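You operate a simulated robot arm through the tools that you are given. There is no shell and no other tool.

The job below is to be done with a simulated robot arm. You get a single attempt, and the scene is never put back.

TASK
Load the cooker: grid in, water to the line, the rice pan on the grid, then lock the lid.
Fine: the jug goes back; the other pan stays. Set down upright: clear jug.

It is judged by the outcome, as a careful person would: the job done as asked, and still so three seconds after it is handed in. It fails if anything else is knocked over, pushed out of place, dropped, spilled or broken. A push-on lid holds only when it is set on centred and level and pressed home; a screw cap is set on level and turned clockwise until tight.

THE ROBOT
A 6-joint arm with a three-finger gripper, fixed in place. Base frame: the origin is at the foot of the arm, x ahead of it, y to its left, z up; the work surface is at about z = 0.8. Units: m, degrees, N and s.
Its first joint turns from -166.0 to 166.0 degrees. Payload 4.89 kg.
Tool frame: the origin (TCP) lies between the finger pads and is the grasp point; the fingertips stand 0.03 m ahead of it; z points along the fingers, y is the line along which they close. Largest opening 0.164 m; the body of the gripper starts 0.125 m behind the TCP.
Orientation is told as [roll, pitch, yaw] about the base's x, y, z axes, in that order, counted from this pose: with the fingers straight down and closing along the base's y, the tool's x points along the base's -x, its y along +y and its z along -z.

THE INTERFACE
- The arm moves only by the tool jog_arm. Its argument "motion" is a list of rows, each a list of 3 entries, a list of its own where there are three numbers: the turn, a rotation vector about the tool's x, y, z in degrees, then the shift along the tool's x, y, z in m, then the finger opening in m, from 0 to 0.164. In form: [[[ax, ay, az], [x, y, z], jaw], ...]. A call has 1 to 20 rows; each row shifts and turns the commanded pose from where the row before left it, along the tool's axes as they then stand. Rows are played at 5 a second. More than 0.05 m and 8.6 degrees between two rows, or a gripper value outside its range, and nothing of the call is played. A pose out of reach is approached as far as the arm can. The call stops where the force on the tool passes 40 N (or 10 N more than at its start, if that is more) or the arm is blocked; 0.2 s more then pass. Each finger travels about 0.108 m/s and halts on what it meets, pressing with about 30 N; the grip force reading is that of the motor and also rises with nothing between the fingers. The clock runs only during rows and for 0.2 s after the last one: add rows that do not move to give the fingers time. It gives the time, the measured TCP pose, the force on the tool (base axes), the opening and the grip force at its end, in the units of the frame above (readings bear some noise), with the torque about the TCP (base axes, N m) and any sound that the robot's microphone picked up.
- Cameras (640 x 400 px; columns grow to the right, rows downward): "scene" is fixed at [0.2199, 0.65, 1.5509]; the picture's right is [-0.49, -0.87, 0.00], its down [-0.64, 0.36, -0.68] and it looks along [0.60, -0.33, -0.73] (base axes); focal length 226 px, centre (320, 200). "wrist" rides on the gripper at [0.076, -0.002, -0.152] in the tool frame; the picture's right is [0.02, 1.00, 0.00], its down [-0.88, 0.02, -0.47] and it looks along [-0.47, 0.01, 0.88] (tool axes); focal length 247 px, centre (320, 200). There is no depth. A picture from a camera that has moved, and an enlarged one, comes with that camera's place and axes in the base frame and with its lens.
- get_image(camera): a new picture of that camera. No time passes.
- lift_body(by): slides the trunk up (or, below 0, down) by that many m; the arm rides with it, the base frame stays. It gives what a move gives, with no picture.
- inspect(camera, box): a new picture of the part [left, top, right, bottom] of that camera's present view, enlarged. No time passes.
- finish_job(): hands the job in; it is judged then, once.

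Places have to be worked out from the pictures, the camera data and where the tool is seen. Open the gripper and draw the arm clear of the work before you hand the job in, unless the task says otherwise.

The tools are called after "Request:" by a JSON object that holds its "api" and its "payload". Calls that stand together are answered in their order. jog_arm: Moves the arm, as the interface text tells. Its arguments: {"type":"object","properties":{"motion":{"type":"array"}},"required":["motion"]} The other tools are called the same way: lift_body (by) slides the trunk up or down; get_image (camera) takes a picture; inspect (camera, box) takes an enlarged picture of a part of a camera's view; finish_job () hands the job in.

At the start:

```text
time_s: 0.0
eef_pos: [0.6331, 0.3367, 1.2713]
tcp_rot: [0.1, 0.0, 0.0]
ft_force: [0.0, 0.2, -0.4]
ft_torque: [-0.02, 0.03, 0.01]
finger_gap: 0.1641
gripper_force: 0.1
trunk travel left (down, up): [-0.175, 0.215]
```

scene: 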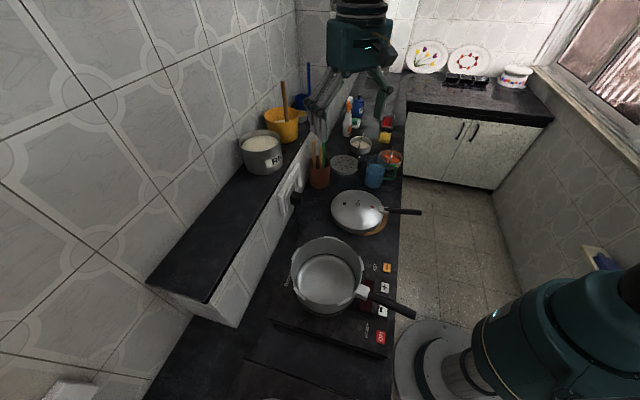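
wrist: 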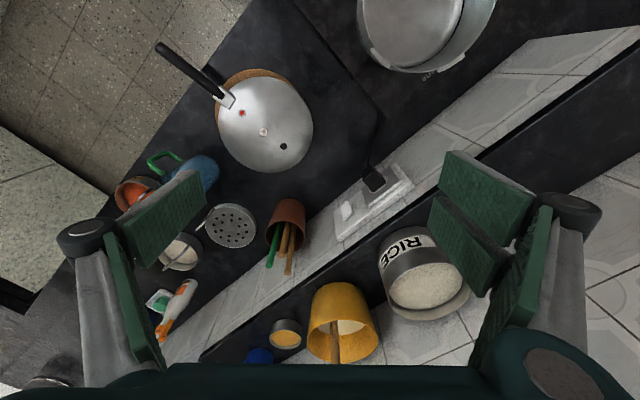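

I start by looking closely at the scene with enlarged pictures to find the cooker, the grid, pans, jug and lid.

Request:
{"api": "inspect", "payload": {"camera": "scene", "box": [220, 80, 440, 220]}}

Request:
{"api": "inspect", "payload": {"camera": "scene", "box": [260, 170, 440, 360]}}

Request:
{"api": "inspect", "payload": {"camera": "wrist", "box": [80, 20, 320, 200]}}

Request:
{"api": "inspect", "payload": {"camera": "wrist", "box": [100, 140, 320, 340]}}

Request:
{"api": "inspect", "payload": {"camera": "wrist", "box": [200, 180, 500, 380]}}

```text
2.86 times, centred on (330, 150) of scene
camera zoom: at [0.2199, 0.65, 1.5509], right [-0.49, -0.87, 0.0], down [-0.64, 0.36, -0.68], along [0.6, -0.33, -0.73], focal length 646 px, centre (291, 343)
```

zoom: 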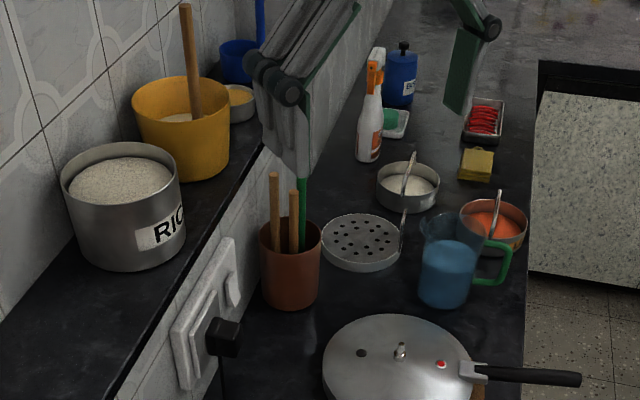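

```text
2.11 times, centred on (350, 265) of scene
camera zoom: at [0.2199, 0.65, 1.5509], right [-0.49, -0.87, 0.0], down [-0.64, 0.36, -0.68], along [0.6, -0.33, -0.73], focal length 476 px, centre (257, 63)
```

zoom: 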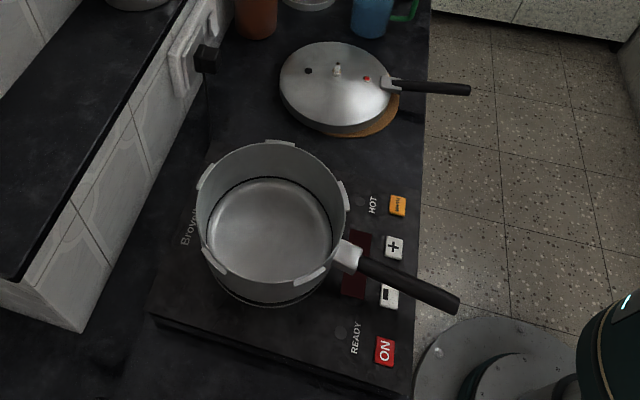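

```text
2.22 times, centred on (200, 110) of wrist
camera zoom: at [0.5583, 0.3348, 1.4241], right [-0.02, 1.0, 0.0], down [0.88, 0.02, 0.47], along [0.47, 0.01, -0.88], focal length 549 px, centre (587, 400)
```

zoom: 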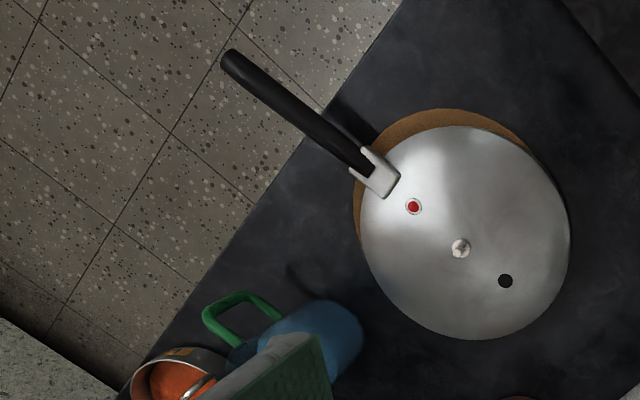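

```text
2.00 times, centred on (210, 240) of wrist
camera zoom: at [0.5583, 0.3348, 1.4241], right [-0.02, 1.0, 0.0], down [0.88, 0.02, 0.47], along [0.47, 0.01, -0.88], focal length 494 px, centre (540, 120)
```

zoom: 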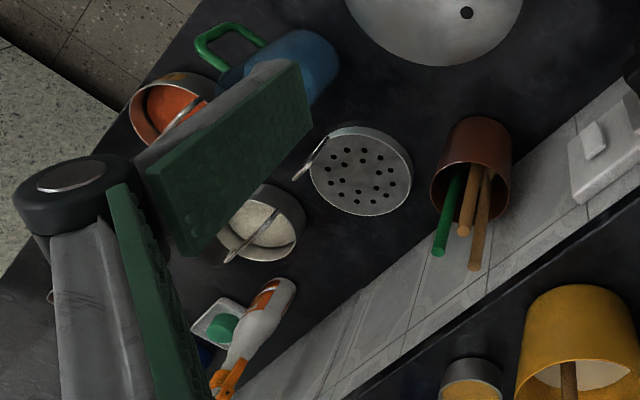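

```text
2.00 times, centred on (350, 280) of wrist
camera zoom: at [0.5583, 0.3348, 1.4241], right [-0.02, 1.0, 0.0], down [0.88, 0.02, 0.47], along [0.47, 0.01, -0.88], focal length 494 px, centre (260, 40)
```

zoom: 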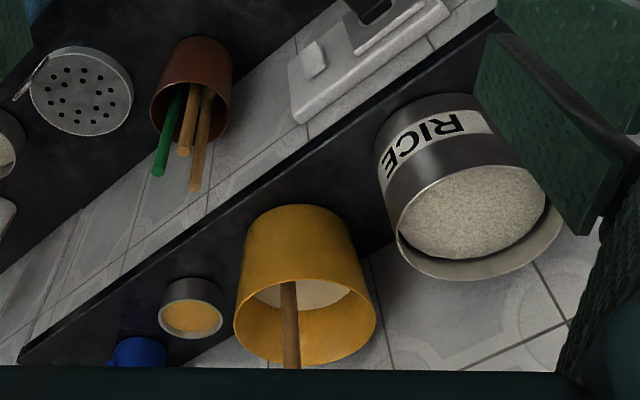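

The cooker stands near (0.47, 0.49), its lid near (0.67, 0.23) on a cork mat. The grid (0.97, 0.09), jug (0.78, 0.06), rice pan (1.06, -0.08) and lentil pan (0.90, -0.15) are farther along the counter. I move high over towards the pans for a closer look.

Request:
{"api": "jog_arm", "payload": {"motion": [[[0, 0, 0], [0.0, -0.045, 0], 0.164], [[0, 0, 0], [0.0, -0.045, 0], 0.164], [[0, 0, 0], [0.0, -0.045, 0], 0.164], [[0, 0, 0], [0.0, -0.045, 0], 0.164], [[0, 0, 0], [0.0, -0.045, 0], 0.164], [[0, 0, 0], [0.0, -0.045, 0], 0.164], [[0, 0, 0], [0.0, -0.045, 0], 0.164], [[0, 0, 0], [0.0, 0, 0.02], 0.164]]}}

Request:
{"api": "get_image", "payload": {"camera": "wrist"}}

Request:
{"api": "get_image", "payload": {"camera": "scene"}}

```text
time_s: 1.8
eef_pos: [0.6328, 0.0191, 1.2539]
tcp_rot: [0.0, 0.0, 0.0]
ft_force: [-0.1, -0.4, 0.5]
ft_torque: [0.03, -0.09, -0.02]
finger_gap: 0.1642
gripper_force: 0.0
trunk travel left (down, up): [-0.175, 0.215]
```

```text
taken
camera wrist: at [0.5573, 0.0181, 1.4063], right [-0.02, 1.0, 0.0], down [0.88, 0.02, 0.47], along [0.47, 0.01, -0.88], focal length 247 px, centre (320, 200)
```

wrist: 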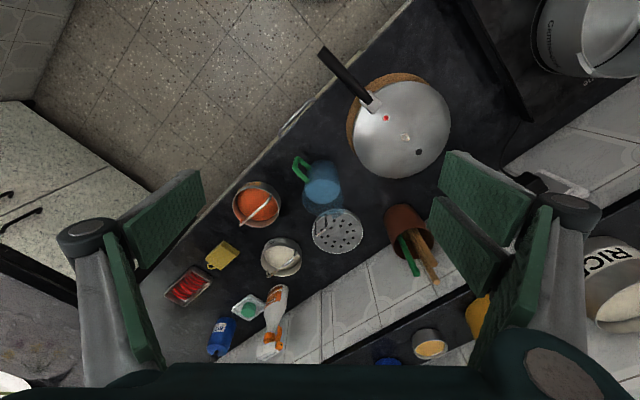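

```text
taken
```

scene: 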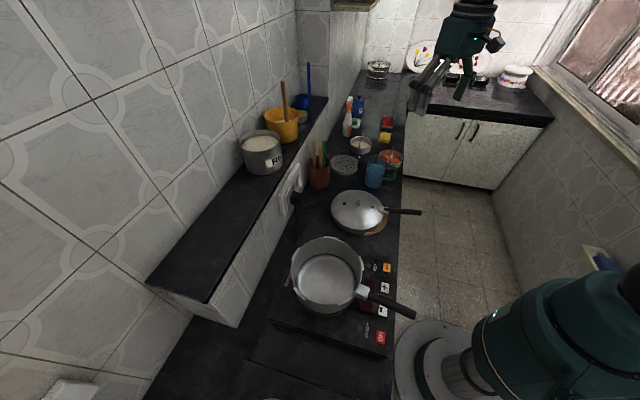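

Clear view of all items. I enlarge the jug, grid, rice pan and lentil pan.

Request:
{"api": "inspect", "payload": {"camera": "wrist", "box": [220, 140, 380, 240]}}

Request:
{"api": "inspect", "payload": {"camera": "wrist", "box": [230, 180, 390, 290]}}

Request:
{"api": "inspect", "payload": {"camera": "wrist", "box": [310, 40, 470, 190]}}

Request:
{"api": "inspect", "payload": {"camera": "scene", "box": [325, 130, 415, 200]}}

```text
4.00 times, centred on (300, 190) of wrist
camera zoom: at [0.5573, 0.0181, 1.4063], right [-0.02, 1.0, 0.0], down [0.88, 0.02, 0.47], along [0.47, 0.01, -0.88], focal length 988 px, centre (400, 240)
```

zoom: 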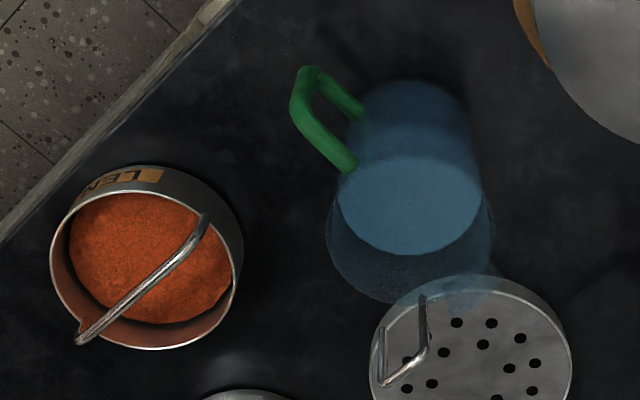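

```text
3.64 times, centred on (310, 235) of wrist
camera zoom: at [0.5573, 0.0181, 1.4063], right [-0.02, 1.0, 0.0], down [0.88, 0.02, 0.47], along [0.47, 0.01, -0.88], focal length 898 px, centre (356, 73)
```

zoom: 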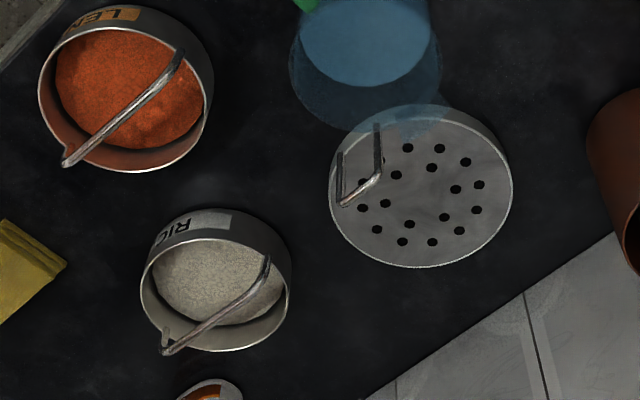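

```text
2.67 times, centred on (390, 115) of wrist
camera zoom: at [0.5573, 0.0181, 1.4063], right [-0.02, 1.0, 0.0], down [0.88, 0.02, 0.47], along [0.47, 0.01, -0.88], focal length 659 px, centre (133, 427)
```

zoom: 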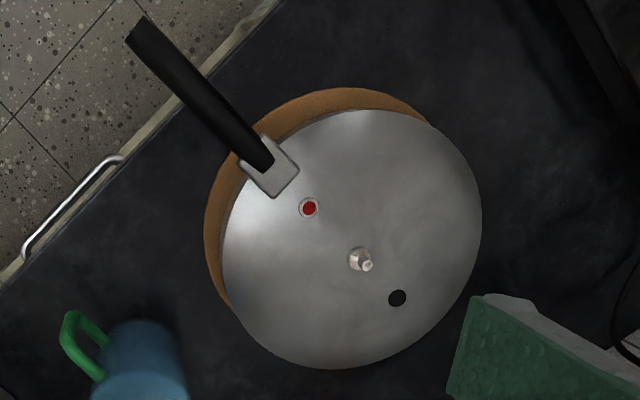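

```text
5.71 times, centred on (370, 165) of scene
camera zoom: at [0.2199, 0.65, 1.5509], right [-0.49, -0.87, 0.0], down [-0.64, 0.36, -0.68], along [0.6, -0.33, -0.73], focal length 1293 px, centre (34, 400)
```

zoom: 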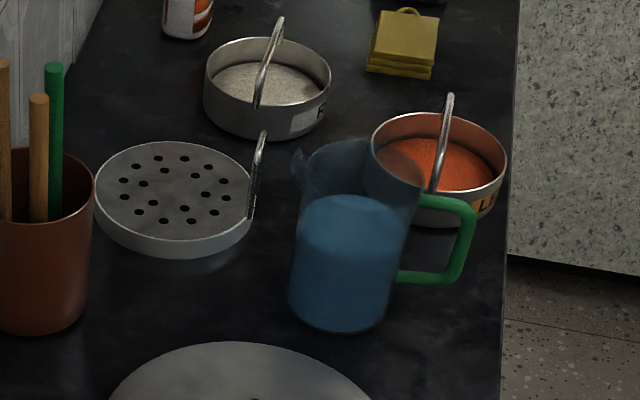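

The rice pan carries a "RICE" label, the other reads "LENTILS"; the grid has a small upright wire loop, and both pans have bail handles. Next I swing over to look into the cooker from above.

Request:
{"api": "jog_arm", "payload": {"motion": [[[0, 0, 0], [0.0272, 0.0355, 0], 0.164], [[0, 0, 0], [0.0272, 0.0355, 0], 0.164], [[0, 0, 0], [0.0272, 0.0355, 0], 0.164], [[0, 0, 0], [0.0272, 0.0355, 0], 0.164], [[0, 0, 0], [0.0272, 0.0355, 0], 0.164], [[0, 0, 0], [0.0272, 0.0355, 0], 0.164], [[0, 0, 0], [0.0272, 0.0355, 0], 0.164], [[0, 0, 0], [0.0272, 0.0355, 0], 0.164], [[0, 0, 0], [0.0272, 0.0355, 0], 0.164], [[0, 0, 0], [0.0272, 0.0355, 0], 0.164], [[0, 0, -7.5], [0, 0, 0], 0.164], [[0, 0, -7.5], [0, 0, 0], 0.164], [[0, 0, -7.5], [0, 0, 0], 0.164], [[0, 0, -7.5], [0, 0, 0], 0.164], [[0, 0, -7.5], [0, 0, 0], 0.164], [[0, 0, -7.5], [0, 0, 0], 0.164]]}}

Request:
{"api": "get_image", "payload": {"camera": "wrist"}}

Request:
{"api": "inspect", "payload": {"camera": "wrist", "box": [220, 120, 420, 280]}}

```text
time_s: 5.2
eef_pos: [0.3605, 0.3761, 1.2506]
tcp_rot: [0.0, 0.0, 45.0]
ft_force: [-0.9, -0.6, -0.4]
ft_torque: [-0.02, 0.01, 0.01]
finger_gap: 0.1639
gripper_force: 0.1
trunk travel left (down, up): [-0.175, 0.215]
```

```text
taken
camera wrist: at [0.3088, 0.3213, 1.4032], right [-0.72, 0.69, 0.0], down [0.61, 0.64, 0.47], along [0.33, 0.34, -0.88], focal length 247 px, centre (320, 200)
```

wrist: 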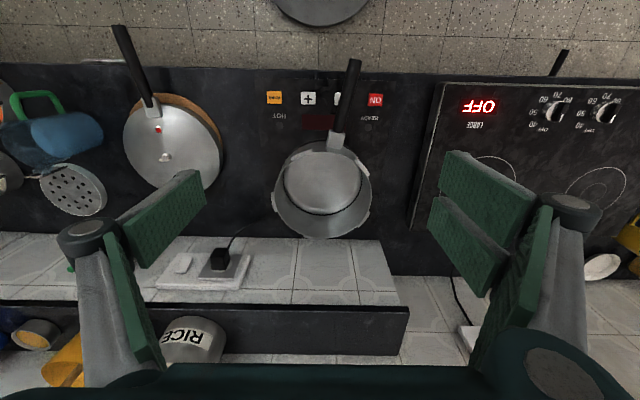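

```text
2.50 times, centred on (320, 200) of wrist
camera zoom: at [0.3088, 0.3213, 1.4032], right [-0.72, 0.69, 0.0], down [0.61, 0.64, 0.47], along [0.33, 0.34, -0.88], focal length 617 px, centre (320, 200)
```

zoom: 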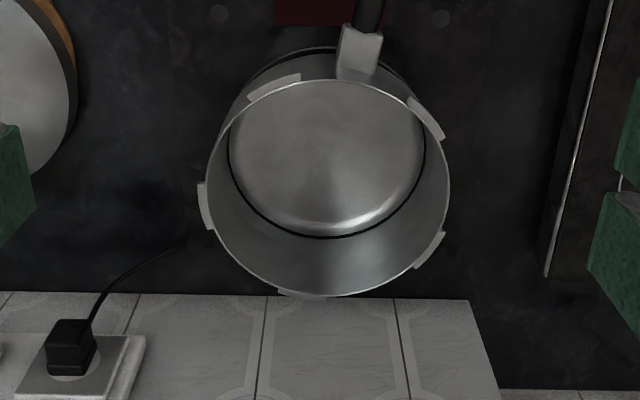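

The pot shows a dark ring (water line) near z≈0.877, rim at about (0.463, 0.492, 0.95), five outer lugs and a handle at ~213°. I inspect the lid and pot handle details from here.

Request:
{"api": "inspect", "payload": {"camera": "wrist", "box": [100, 20, 240, 200]}}

Request:
{"api": "inspect", "payload": {"camera": "wrist", "box": [260, 50, 390, 160]}}

Request:
{"api": "inspect", "payload": {"camera": "scene", "box": [320, 180, 430, 250]}}

Request:
{"api": "inspect", "payload": {"camera": "scene", "box": [280, 225, 420, 330]}}

```text
2.22 times, centred on (170, 110) of wrist
camera zoom: at [0.3088, 0.3213, 1.4032], right [-0.72, 0.69, 0.0], down [0.61, 0.64, 0.47], along [0.33, 0.34, -0.88], focal length 549 px, centre (653, 400)
```

zoom: 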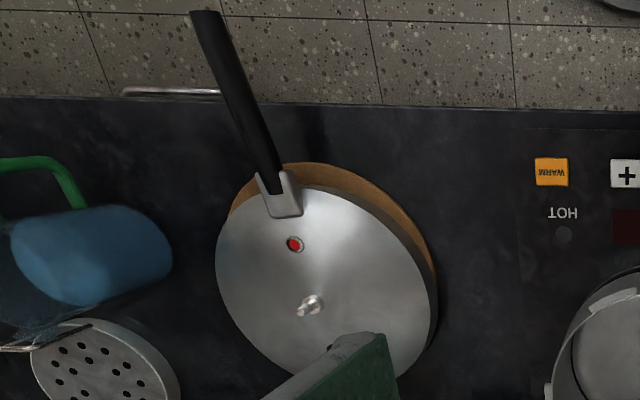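

```text
3.64 times, centred on (325, 105) of wrist
camera zoom: at [0.3088, 0.3213, 1.4032], right [-0.72, 0.69, 0.0], down [0.61, 0.64, 0.47], along [0.33, 0.34, -0.88], focal length 898 px, centre (302, 546)
```

zoom: 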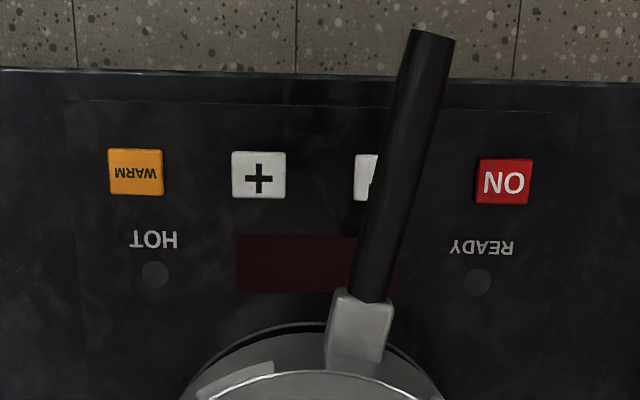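

```text
5.71 times, centred on (375, 215) of scene
camera zoom: at [0.2199, 0.65, 1.5509], right [-0.49, -0.87, 0.0], down [-0.64, 0.36, -0.68], along [0.6, -0.33, -0.73], focal length 1293 px, centre (6, 114)
```

zoom: 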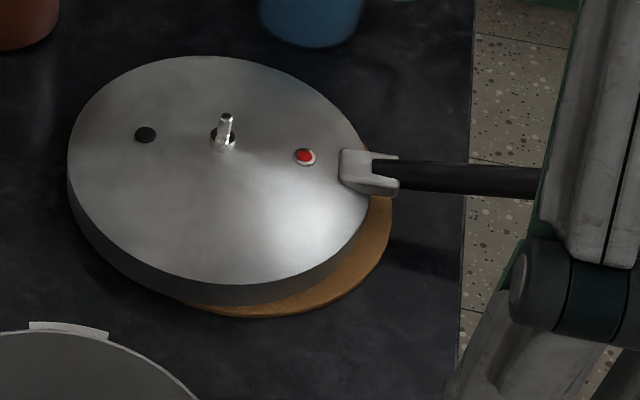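

```text
3.81 times, centred on (350, 278) of scene
camera zoom: at [0.2199, 0.65, 1.5509], right [-0.49, -0.87, 0.0], down [-0.64, 0.36, -0.68], along [0.6, -0.33, -0.73], focal length 862 px, centre (206, -95)
```

zoom: 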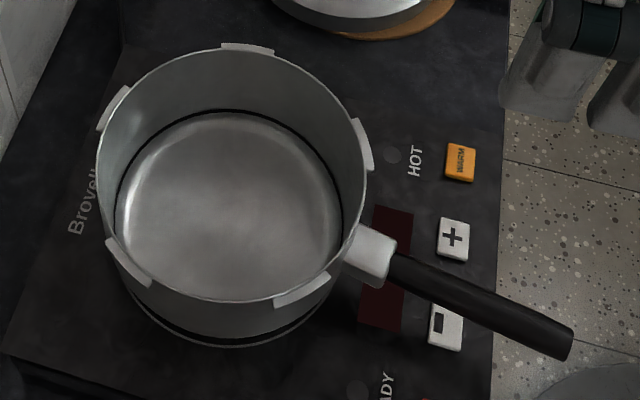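

The lid is about 0.22 m wide with a central valve knob (0.858–0.89 high at about (0.68, 0.216)) and its handle towards ~234°. I start with the grid: move high towards it and turn the gripper so that the fingers will close across its wire loop.

Request:
{"api": "jog_arm", "payload": {"motion": [[[0, 0, 0], [-0.00965, -0.0444, 0], 0.164], [[0, 0, 0], [-0.00965, -0.0444, 0], 0.164], [[0, 0, 0], [-0.00965, -0.0444, 0], 0.164], [[0, 0, 0], [-0.00965, -0.0444, 0], 0.164], [[0, 0, 0], [-0.00965, -0.0444, 0], 0.164], [[0, 0, 0], [-0.00965, -0.0444, 0], 0.164], [[0, 0, 0], [-0.00965, -0.0444, 0], 0.164], [[0, 0, 0], [-0.00965, -0.0444, 0], 0.164], [[0, 0, 0], [-0.00965, -0.0444, 0], 0.164], [[0, 0, 0], [-0.00965, -0.0444, 0], 0.164], [[0, 0, 0], [-0.00965, -0.0444, 0], 0.164], [[0, 0, 7.9], [0, 0, 0], 0.164], [[0, 0, 7.9], [0, 0, 0], 0.164], [[0, 0, 7.9], [0, 0, 0], 0.164], [[0, 0, 7.9], [0, 0, 0], 0.164], [[0, 0, 7.9], [0, 0, 0], 0.164], [[0, 0, 7.9], [0, 0, 0], 0.164], [[0, 0, 7.9], [0, 0, 0], 0.164], [[0, 0, 7.9], [0, 0, 0], 0.164], [[0, 0, 7.9], [0, 0, 0], 0.164]]}}

Request:
{"api": "jog_arm", "payload": {"motion": [[[0, 0, 7.9], [0, 0, 0], 0.13], [[0, 0, 7.9], [0, 0, 0], 0.1], [[0, 0, 0], [0, 0, 0.04], 0.1], [[0, 0, 0], [0, 0, 0.04], 0.1]]}}

Request:
{"api": "get_image", "payload": {"camera": "wrist"}}

```text
time_s: 9.4
eef_pos: [0.7827, 0.107, 1.2512]
tcp_rot: [0.0, -0.1, -26.2]
ft_force: [0.0, -0.2, 0.3]
ft_torque: [0.0, 0.02, -0.01]
finger_gap: 0.1639
gripper_force: 0.1
trunk travel left (down, up): [-0.175, 0.215]
```

```text
time_s: 10.4
eef_pos: [0.7796, 0.1054, 1.1727]
tcp_rot: [0.0, 0.1, -41.8]
ft_force: [-0.3, -0.4, -0.1]
ft_torque: [0.02, -0.09, 0.0]
finger_gap: 0.0997
gripper_force: 0.0
trunk travel left (down, up): [-0.175, 0.215]
```

```text
taken
camera wrist: at [0.7224, 0.1569, 1.3254], right [0.65, 0.76, 0.0], down [0.67, -0.57, 0.47], along [0.36, -0.31, -0.88], focal length 247 px, centre (320, 200)
```

wrist: 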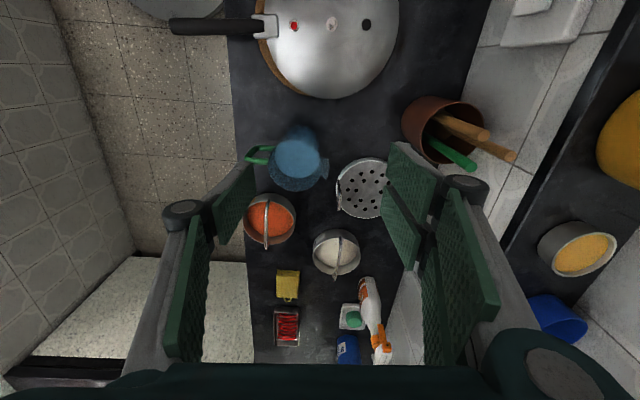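

I enlarge the grid and pans from this angle to fix the loop and bail geometry.

Request:
{"api": "inspect", "payload": {"camera": "wrist", "box": [300, 140, 410, 230]}}

Request:
{"api": "inspect", "payload": {"camera": "wrist", "box": [290, 210, 390, 300]}}

Request:
{"api": "inspect", "payload": {"camera": "wrist", "box": [235, 110, 345, 250]}}

```text
4.44 times, centred on (355, 185) of wrist
camera zoom: at [0.7224, 0.1569, 1.3254], right [0.65, 0.76, 0.0], down [0.67, -0.57, 0.47], along [0.36, -0.31, -0.88], focal length 1098 px, centre (164, 267)
```

zoom: 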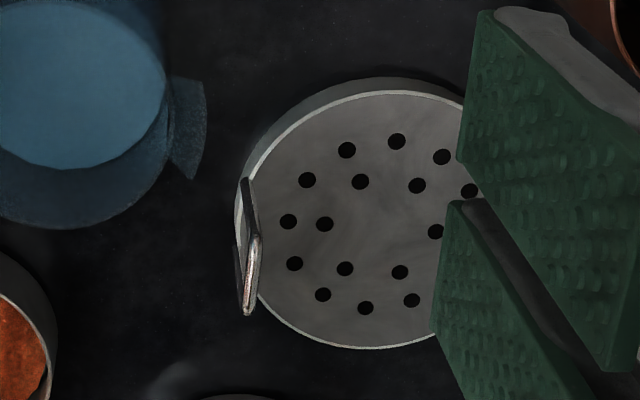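

```text
4.44 times, centred on (340, 255) of wrist
camera zoom: at [0.7224, 0.1569, 1.3254], right [0.65, 0.76, 0.0], down [0.67, -0.57, 0.47], along [0.36, -0.31, -0.88], focal length 1098 px, centre (231, -44)
```

zoom: 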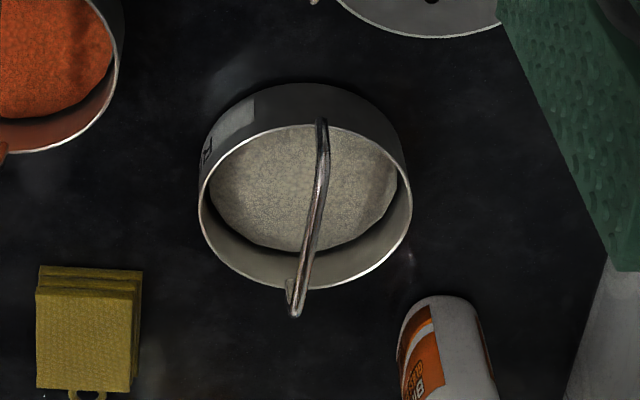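

```text
2.86 times, centred on (290, 180) of wrist
camera zoom: at [0.7224, 0.1569, 1.3254], right [0.65, 0.76, 0.0], down [0.67, -0.57, 0.47], along [0.36, -0.31, -0.88], focal length 706 px, centre (406, 257)
```

zoom: 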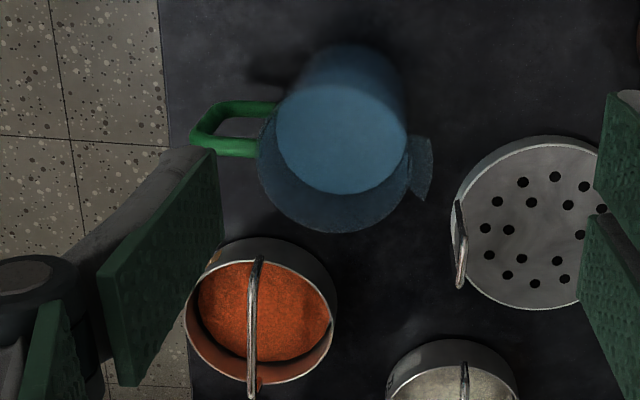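

The loop's top bar is triangulated at about (0.932, 0.030, 0.879), bar direction about −46°, and the rice pan's bail top near (1.066, −0.081, 0.875). I position the gripper above the loop with the fingers at 0.06 and look again.

Request:
{"api": "jog_arm", "payload": {"motion": [[[0, 0, 3.2], [0, 0, 0], 0.08], [[0, 0, 0], [-0.0401, 0.0136, 0], 0.07], [[0, 0, 0], [-0.0401, 0.0136, 0], 0.06], [[0, 0, 0], [-0.0401, 0.0136, 0], 0.06], [[0, 0, 0], [-0.0402, 0.0137, 0], 0.06], [[0, 0, 0], [0, 0, 0.045], 0.06], [[0, 0, 0], [0, 0, 0.045], 0.06], [[0, 0, 0], [0, 0, 0.045], 0.06], [[0, 0, 0], [0, 0, 0.04], 0.06], [[0, 0, 0], [0, 0, 0], 0.06]]}}

Request:
{"api": "get_image", "payload": {"camera": "wrist"}}

Request:
{"api": "inspect", "payload": {"camera": "scene", "box": [310, 110, 420, 200]}}

```text
time_s: 12.6
eef_pos: [0.9324, 0.0302, 0.9972]
tcp_rot: [0.0, 0.0, -45.1]
ft_force: [1.5, -0.4, -0.4]
ft_torque: [0.01, 0.07, -0.03]
finger_gap: 0.0602
gripper_force: 0.0
trunk travel left (down, up): [-0.175, 0.215]
```

```text
taken
camera wrist: at [0.8785, 0.0841, 1.1499], right [0.69, 0.72, 0.0], down [0.64, -0.61, 0.47], along [0.34, -0.33, -0.88], focal length 247 px, centre (320, 200)
```

wrist: 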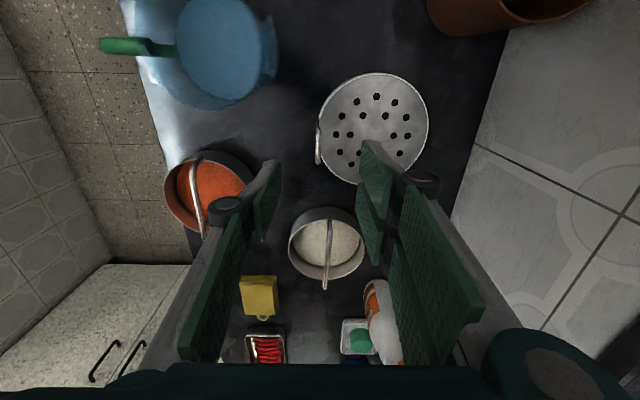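

```text
4.44 times, centred on (365, 155) of scene
camera zoom: at [0.2199, 0.65, 1.5509], right [-0.49, -0.87, 0.0], down [-0.64, 0.36, -0.68], along [0.6, -0.33, -0.73], focal length 1006 px, centre (120, 400)
```

zoom: 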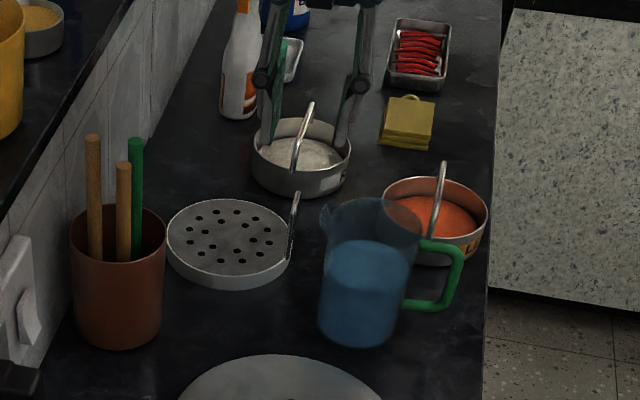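

The loop appears nearly below the TCP. I zoom in to check the lateral alignment.

Request:
{"api": "inspect", "payload": {"camera": "wrist", "box": [280, 90, 380, 200]}}

```text
3.64 times, centred on (330, 145) of wrist
camera zoom: at [0.8785, 0.0841, 1.1499], right [0.69, 0.72, 0.0], down [0.64, -0.61, 0.47], along [0.34, -0.33, -0.88], focal length 898 px, centre (284, 400)
```

zoom: 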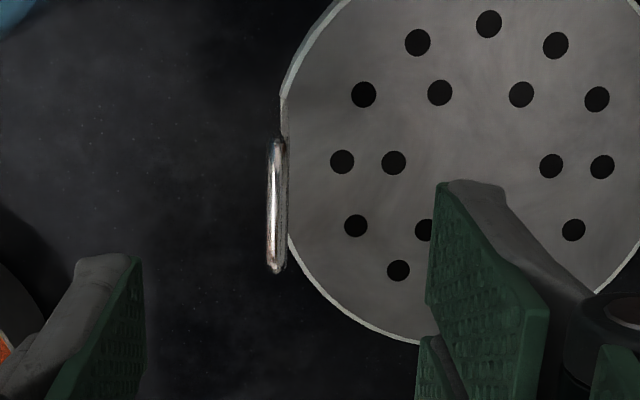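

The bar sits about 3 mm to the tool's −y side and is parallel to the fingers. I shift, descend to TCP z≈0.868 and close on the loop.

Request:
{"api": "jog_arm", "payload": {"motion": [[[0, 0, 0], [0, -0.003, 0], 0.06], [[0, 0, 0], [0, 0, 0.043], 0.06], [[0, 0, 0], [0, 0, 0.043], 0.06], [[0, 0, 0], [0, 0, 0.043], 0.06], [[0, 0, 0], [0, 0, 0], 0.06], [[0, 0, 0], [0, 0, 0], 0.02], [[0, 0, 0], [0, 0, 0], 0.0], [[0, 0, 0], [0, 0, 0], 0.0], [[0, 0, 0], [0, 0, 0], 0.0]]}}

Request:
{"api": "get_image", "payload": {"camera": "wrist"}}

Request:
{"api": "inspect", "payload": {"camera": "scene", "box": [310, 110, 420, 200]}}

```text
time_s: 14.6
eef_pos: [0.9313, 0.0304, 0.8703]
tcp_rot: [0.0, 0.0, -45.1]
ft_force: [-1.1, 2.2, 7.7]
ft_torque: [0.92, -0.84, 0.18]
finger_gap: 0.0059
gripper_force: 30.0
trunk travel left (down, up): [-0.175, 0.215]
```

```text
taken
camera wrist: at [0.8769, 0.0837, 1.0224], right [0.69, 0.72, 0.0], down [0.64, -0.61, 0.47], along [0.34, -0.33, -0.88], focal length 247 px, centre (320, 200)
```

wrist: 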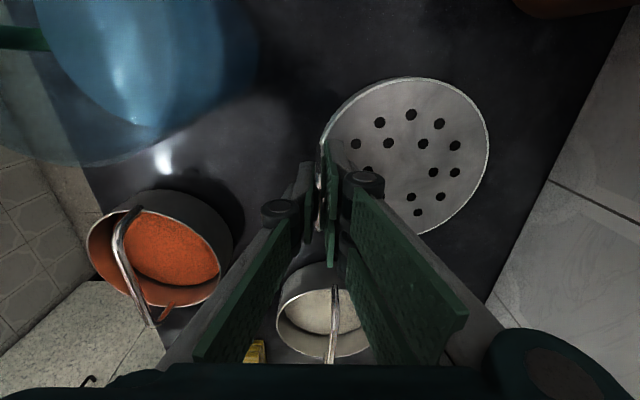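

```text
4.44 times, centred on (365, 155) of scene
camera zoom: at [0.2199, 0.65, 1.5509], right [-0.49, -0.87, 0.0], down [-0.64, 0.36, -0.68], along [0.6, -0.33, -0.73], focal length 1006 px, centre (120, 400)
```

zoom: 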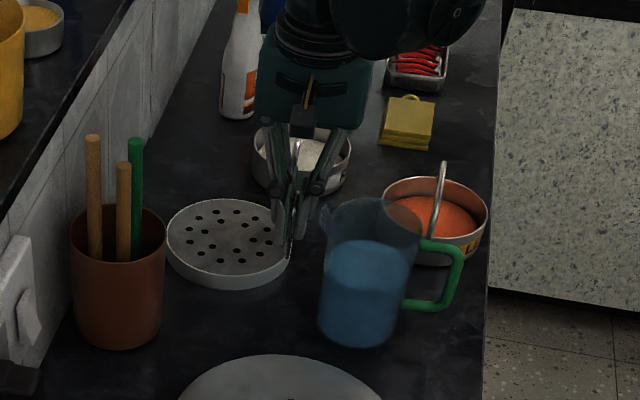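

The loop is held (gap 5.9 mm, 30 N). I lift it straight up a little and check that the grid hangs level.

Request:
{"api": "jog_arm", "payload": {"motion": [[[0, 0, 0], [0, 0, -0.01], 0.0], [[0, 0, 0], [0, 0, -0.02], 0.0], [[0, 0, 0], [0, 0, -0.03], 0.0], [[0, 0, 0], [0, 0, -0.04], 0.0], [[0, 0, 0], [0, 0, 0], 0.0]]}}

Request:
{"api": "get_image", "payload": {"camera": "wrist"}}

Request:
{"api": "inspect", "payload": {"camera": "scene", "box": [310, 110, 420, 200]}}

```text
time_s: 15.8
eef_pos: [0.9306, 0.0262, 0.9683]
tcp_rot: [0.0, 0.0, -45.1]
ft_force: [-0.6, 0.6, -0.3]
ft_torque: [-0.08, 0.0, -0.03]
finger_gap: 0.006
gripper_force: 30.0
trunk travel left (down, up): [-0.175, 0.215]
```

```text
taken
camera wrist: at [0.8752, 0.0814, 1.1208], right [0.69, 0.72, 0.0], down [0.64, -0.61, 0.47], along [0.34, -0.33, -0.88], focal length 247 px, centre (320, 200)
```

wrist: 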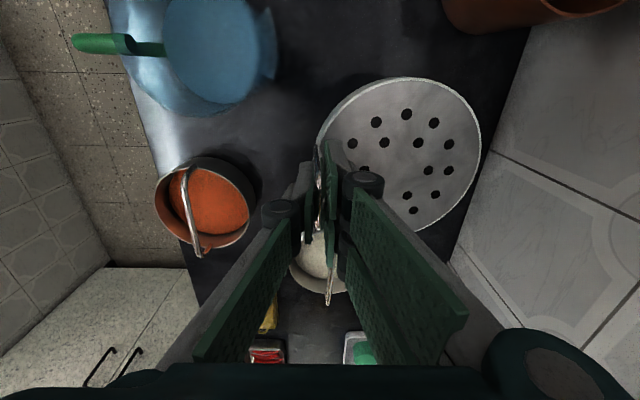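

```text
4.44 times, centred on (365, 155) of scene
camera zoom: at [0.2199, 0.65, 1.5509], right [-0.49, -0.87, 0.0], down [-0.64, 0.36, -0.68], along [0.6, -0.33, -0.73], focal length 1006 px, centre (120, 400)
```

zoom: 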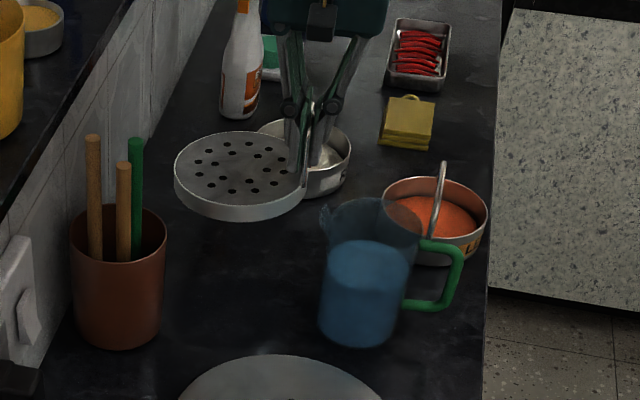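

The grid hangs level. I raise it well above the jug and lid, carry it over towards the cooker, and look.

Request:
{"api": "jog_arm", "payload": {"motion": [[[0, 0, 0], [0, 0, -0.05], 0.0], [[0, 0, 0], [0, 0, -0.05], 0.0], [[0, 0, 0], [0, 0, -0.05], 0.0], [[0, 0, 0], [0.0404, -0.00444, 0], 0.0], [[0, 0, 0], [0.0404, -0.00444, 0], 0.0], [[0, 0, 0], [0.0404, -0.00444, 0], 0.0], [[0, 0, 0], [0.0404, -0.00444, 0], 0.0], [[0, 0, 0], [0.0404, -0.00444, 0], 0.0], [[0, 0, 0], [0.0404, -0.00444, 0], 0.0], [[0, 0, 0], [0.0404, -0.00444, 0], 0.0], [[0, 0, 0], [0.0404, -0.00444, 0], 0.0], [[0, 0, 0], [0.0404, -0.00444, 0], 0.0], [[0, 0, 0], [0.0404, -0.00444, 0], 0.0], [[0, 0, 0], [0.0404, -0.00444, 0], 0.0], [[0, 0, 0], [0.0404, -0.00444, 0], 0.0], [[0, 0, 0], [0.0404, -0.00444, 0], 0.0], [[0, 0, 0], [0.0404, -0.00444, 0], 0.0], [[0, 0, 0], [0.0404, -0.00444, 0], 0.0], [[0, 0, 0], [0.0404, -0.00444, 0], 0.0]]}}

Request:
{"api": "get_image", "payload": {"camera": "wrist"}}

Request:
{"api": "inspect", "payload": {"camera": "scene", "box": [260, 180, 440, 330]}}

```text
time_s: 19.8
eef_pos: [0.4246, 0.4343, 1.1161]
tcp_rot: [0.0, 0.0, -45.1]
ft_force: [0.5, -0.2, -0.9]
ft_torque: [0.06, 0.21, -0.05]
finger_gap: 0.0059
gripper_force: 30.0
trunk travel left (down, up): [-0.175, 0.215]
```

```text
taken
camera wrist: at [0.3704, 0.4881, 1.268], right [0.69, 0.72, 0.0], down [0.64, -0.61, 0.47], along [0.34, -0.33, -0.88], focal length 247 px, centre (320, 200)
```

wrist: 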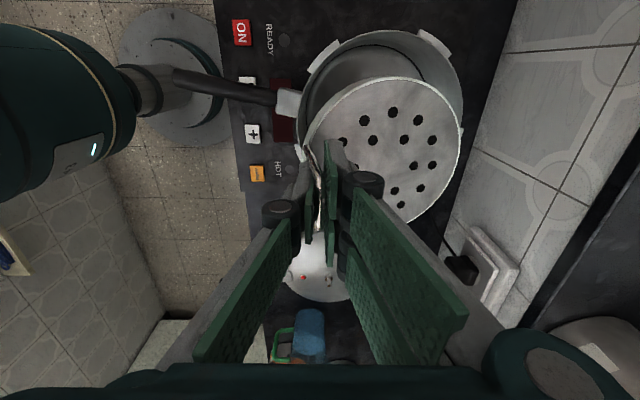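

```text
2.67 times, centred on (350, 255) of scene
camera zoom: at [0.2199, 0.65, 1.5509], right [-0.49, -0.87, 0.0], down [-0.64, 0.36, -0.68], along [0.6, -0.33, -0.73], focal length 603 px, centre (240, 53)
```

zoom: 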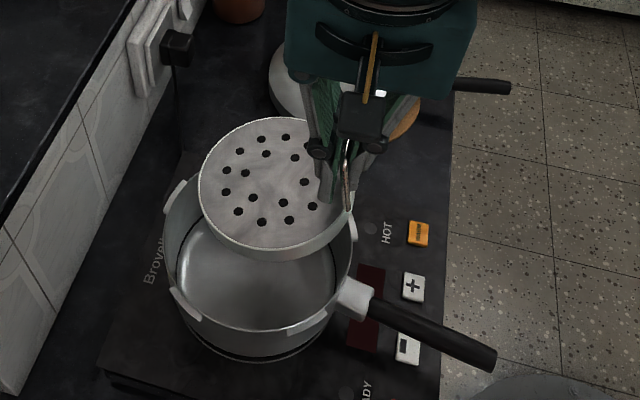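

I check whether the grid sagged during the move by zooming in on it.

Request:
{"api": "inspect", "payload": {"camera": "wrist", "box": [270, 20, 490, 240]}}

Request:
{"api": "inspect", "payload": {"camera": "scene", "box": [300, 190, 390, 270]}}

```text
1.82 times, centred on (380, 130) of wrist
camera zoom: at [0.3704, 0.4881, 1.268], right [0.69, 0.72, 0.0], down [0.64, -0.61, 0.47], along [0.34, -0.33, -0.88], focal length 449 px, centre (211, 327)
```

zoom: 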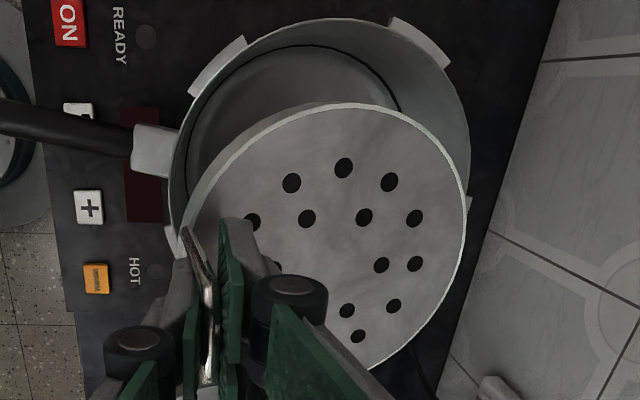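

```text
5.00 times, centred on (345, 230) of scene
camera zoom: at [0.2199, 0.65, 1.5509], right [-0.49, -0.87, 0.0], down [-0.64, 0.36, -0.68], along [0.6, -0.33, -0.73], focal length 1131 px, centre (195, 50)
```

zoom: 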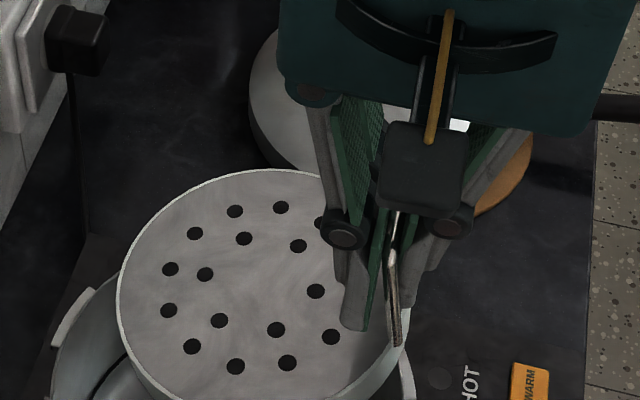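

My size estimates suggest the grid may have slipped down a little in the fingers. No time passes with pictures, so I zoom in hard on the grip.

Request:
{"api": "inspect", "payload": {"camera": "scene", "box": [355, 215, 400, 265]}}

Request:
{"api": "inspect", "payload": {"camera": "wrist", "box": [290, 120, 370, 240]}}

```text
8.00 times, centred on (378, 240) of scene
camera zoom: at [0.2199, 0.65, 1.5509], right [-0.49, -0.87, 0.0], down [-0.64, 0.36, -0.68], along [0.6, -0.33, -0.73], focal length 1810 px, centre (-140, -120)
```

zoom: 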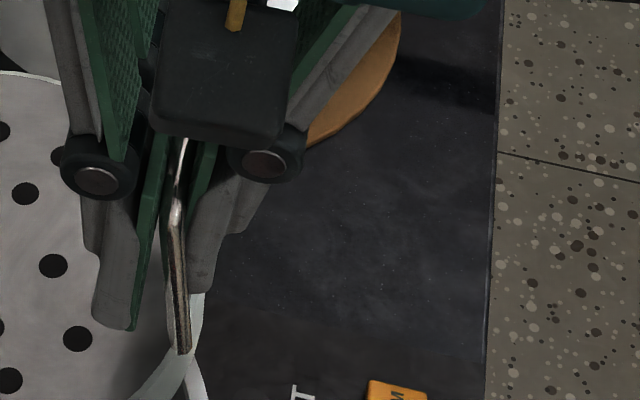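

```text
3.33 times, centred on (330, 180) of wrist
camera zoom: at [0.3704, 0.4881, 1.268], right [0.69, 0.72, 0.0], down [0.64, -0.61, 0.47], along [0.34, -0.33, -0.88], focal length 823 px, centre (287, 267)
```

zoom: 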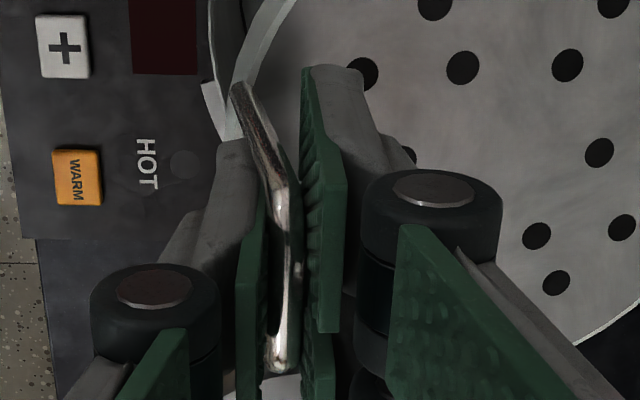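

The fingers only clamp the top bar (the legs stand outside the pads), so the grid has drooped ~12° about it. I centre it over the pot and lower it promptly; landing on the pot bottom will level it again.

Request:
{"api": "jog_arm", "payload": {"motion": [[[0, 0, 0], [0.0138, 0.0019, 0], 0.0], [[0, 0, 0], [0, 0, 0.045], 0.0], [[0, 0, 0], [0, 0, 0.045], 0.0], [[0, 0, 0], [0, 0, 0.045], 0.0], [[0, 0, 0], [0, 0, 0.03], 0.0]]}}

Request:
{"api": "get_image", "payload": {"camera": "wrist"}}

Request:
{"api": "inspect", "payload": {"camera": "scene", "box": [270, 200, 410, 320]}}

```text
time_s: 21.0
eef_pos: [0.4156, 0.4455, 0.952]
tcp_rot: [0.1, -0.1, -45.1]
ft_force: [2.3, 1.0, 1.3]
ft_torque: [-0.04, 0.04, -0.01]
finger_gap: 0.0063
gripper_force: 30.1
trunk travel left (down, up): [-0.175, 0.215]
```

```text
taken
camera wrist: at [0.3614, 0.5002, 1.1037], right [0.69, 0.72, 0.0], down [0.64, -0.61, 0.47], along [0.34, -0.33, -0.88], focal length 247 px, centre (320, 200)
```

wrist: 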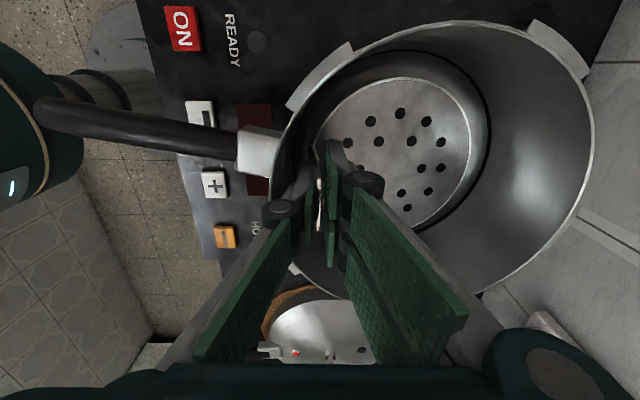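

```text
3.33 times, centred on (340, 260) of scene
camera zoom: at [0.2199, 0.65, 1.5509], right [-0.49, -0.87, 0.0], down [-0.64, 0.36, -0.68], along [0.6, -0.33, -0.73], focal length 754 px, centre (253, 0)
```

zoom: 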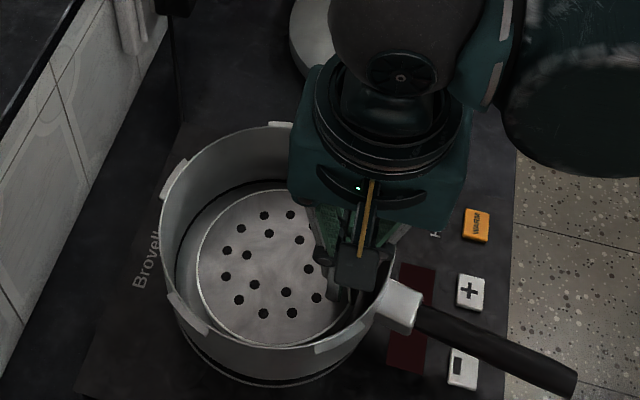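

The grid is inside the pot near the bottom, roughly level. I lower on in small steps until contact.

Request:
{"api": "jog_arm", "payload": {"motion": [[[0, 0, 0], [0, 0, 0.008], 0.0], [[0, 0, 0], [0, 0, 0.008], 0.0], [[0, 0, 0], [0, 0, 0], 0.0]]}}

Request:
{"api": "get_image", "payload": {"camera": "wrist"}}

```text
time_s: 21.8
eef_pos: [0.416, 0.4484, 0.9367]
tcp_rot: [0.0, -0.1, -45.1]
ft_force: [1.6, 1.2, 11.5]
ft_torque: [0.46, -0.64, -0.04]
finger_gap: 0.0059
gripper_force: 29.7
trunk travel left (down, up): [-0.175, 0.215]
```

```text
taken
camera wrist: at [0.3619, 0.5017, 1.0892], right [0.69, 0.72, 0.0], down [0.64, -0.61, 0.47], along [0.34, -0.33, -0.88], focal length 247 px, centre (320, 200)
```

wrist: 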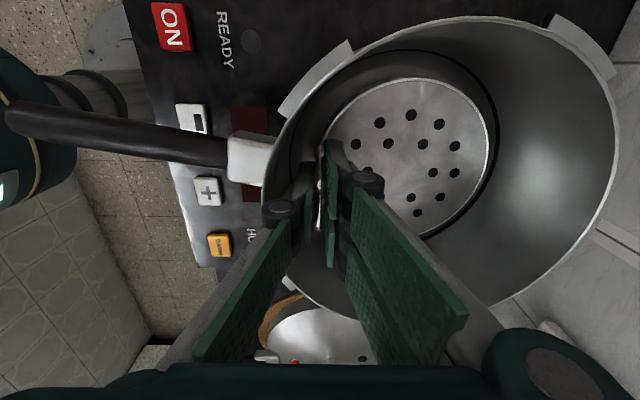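

The grid stands level on the bottom (contact at TCP 0.937) but ~15 mm off-centre towards the wall side. I ease up 4 mm, slide it back 8 mm, set it down, then open just enough to free the loop.

Request:
{"api": "jog_arm", "payload": {"motion": [[[0, 0, 0], [0, 0, -0.004], 0.0], [[0, 0, 0], [0, -0.008, 0], 0.0], [[0, 0, 0], [0, 0, 0.003], 0.0], [[0, 0, 0], [0, 0, 0], 0.0]]}}

Request:
{"api": "get_image", "payload": {"camera": "wrist"}}

Request:
{"api": "inspect", "payload": {"camera": "scene", "box": [270, 200, 410, 320]}}

```text
time_s: 22.8
eef_pos: [0.4135, 0.4422, 0.9387]
tcp_rot: [0.0, 0.1, -45.1]
ft_force: [1.6, 2.5, 4.2]
ft_torque: [0.06, -0.08, 0.03]
finger_gap: 0.0062
gripper_force: 29.5
trunk travel left (down, up): [-0.175, 0.215]
```

```text
taken
camera wrist: at [0.3577, 0.4959, 1.0907], right [0.69, 0.72, 0.0], down [0.64, -0.61, 0.47], along [0.34, -0.33, -0.88], focal length 247 px, centre (320, 200)
```

wrist: 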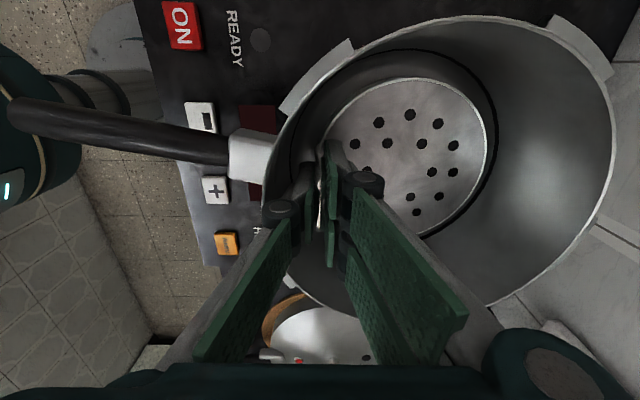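

```text
3.33 times, centred on (340, 260) of scene
camera zoom: at [0.2199, 0.65, 1.5509], right [-0.49, -0.87, 0.0], down [-0.64, 0.36, -0.68], along [0.6, -0.33, -0.73], focal length 754 px, centre (253, 0)
```

zoom: 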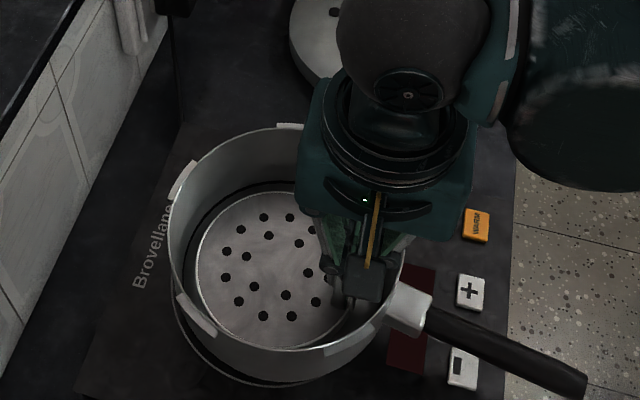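

The pot shifted ~8 mm with the gripper, so the outer finger is against the pot wall. I open only a hair (to 10 mm, wire is 6 mm) and pull straight up without spreading the fingers.

Request:
{"api": "jog_arm", "payload": {"motion": [[[0, 0, 0], [0, 0, 0], 0.008], [[0, 0, 0], [0, 0, 0], 0.01], [[0, 0, 0], [0, 0, 0], 0.01], [[0, 0, 0], [0, 0, -0.005], 0.01], [[0, 0, 0], [0, 0, -0.01], 0.01], [[0, 0, 0], [0, 0, -0.02], 0.01], [[0, 0, 0], [0, 0, -0.03], 0.01]]}}

Request:
{"api": "get_image", "payload": {"camera": "wrist"}}

Request:
{"api": "inspect", "payload": {"camera": "scene", "box": [270, 200, 410, 320]}}

```text
time_s: 24.4
eef_pos: [0.4106, 0.4436, 1.0026]
tcp_rot: [0.0, 0.0, -45.1]
ft_force: [0.4, 1.4, -0.5]
ft_torque: [-0.14, 0.06, -0.02]
finger_gap: 0.0099
gripper_force: 0.0
trunk travel left (down, up): [-0.175, 0.215]
```

```text
taken
camera wrist: at [0.3565, 0.4975, 1.1559], right [0.69, 0.72, 0.0], down [0.64, -0.61, 0.47], along [0.34, -0.33, -0.88], focal length 247 px, centre (320, 200)
```

wrist: 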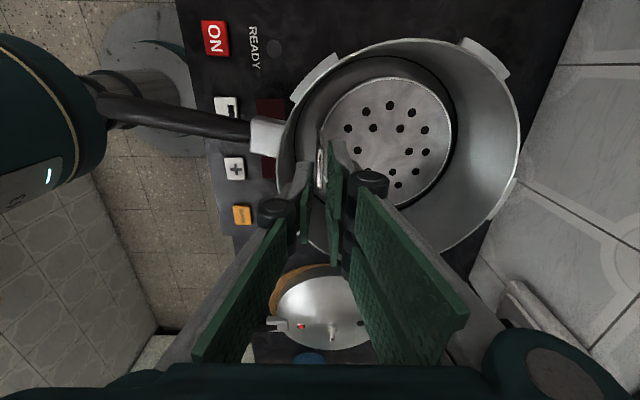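

```text
3.33 times, centred on (340, 260) of scene
camera zoom: at [0.2199, 0.65, 1.5509], right [-0.49, -0.87, 0.0], down [-0.64, 0.36, -0.68], along [0.6, -0.33, -0.73], focal length 754 px, centre (253, 0)
```

zoom: 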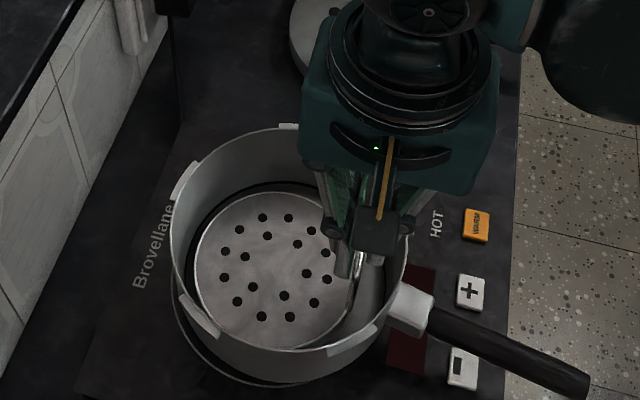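

The grid is free and standing in the pot. I rise clear and look at the pot without the arm in the way.

Request:
{"api": "jog_arm", "payload": {"motion": [[[0, 0, 0], [0, 0, -0.045], 0.01], [[0, 0, 0], [0, 0, -0.045], 0.02], [[0, 0, 0], [0, 0, -0.045], 0.05], [[0, 0, 0], [0, 0, -0.045], 0.08], [[0, 0, 0], [0.045, 0, -0.02], 0.12], [[0, 0, 0], [0.02, -0.04, 0], 0.14]]}}

Request:
{"api": "get_image", "payload": {"camera": "wrist"}}

Request:
{"api": "inspect", "payload": {"camera": "scene", "box": [270, 200, 410, 320]}}

```text
time_s: 25.8
eef_pos: [0.3371, 0.4631, 1.204]
tcp_rot: [-0.1, 0.0, -45.1]
ft_force: [2.2, 1.6, -0.7]
ft_torque: [-0.23, 0.35, 0.01]
finger_gap: 0.14
gripper_force: 0.2
trunk travel left (down, up): [-0.175, 0.215]
```

```text
taken
camera wrist: at [0.2824, 0.5165, 1.3567], right [0.69, 0.72, 0.0], down [0.64, -0.61, 0.47], along [0.34, -0.33, -0.88], focal length 247 px, centre (320, 200)
```

wrist: 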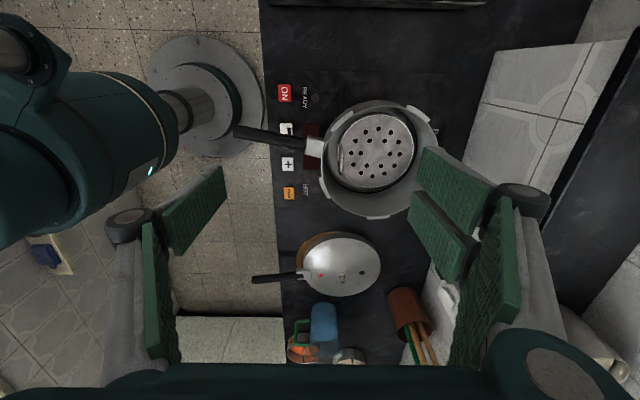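

```text
3.33 times, centred on (340, 260) of scene
camera zoom: at [0.2199, 0.65, 1.5509], right [-0.49, -0.87, 0.0], down [-0.64, 0.36, -0.68], along [0.6, -0.33, -0.73], focal length 754 px, centre (253, 0)
```

zoom: 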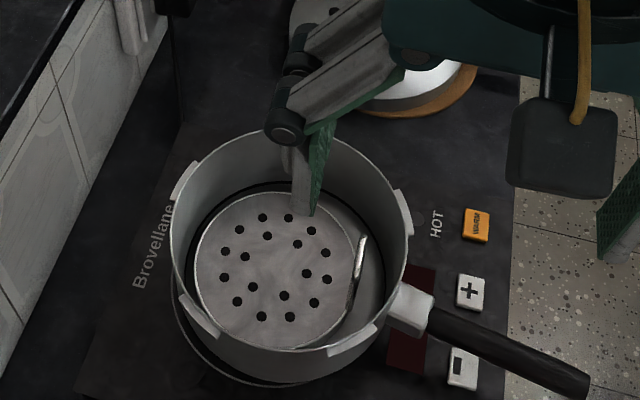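

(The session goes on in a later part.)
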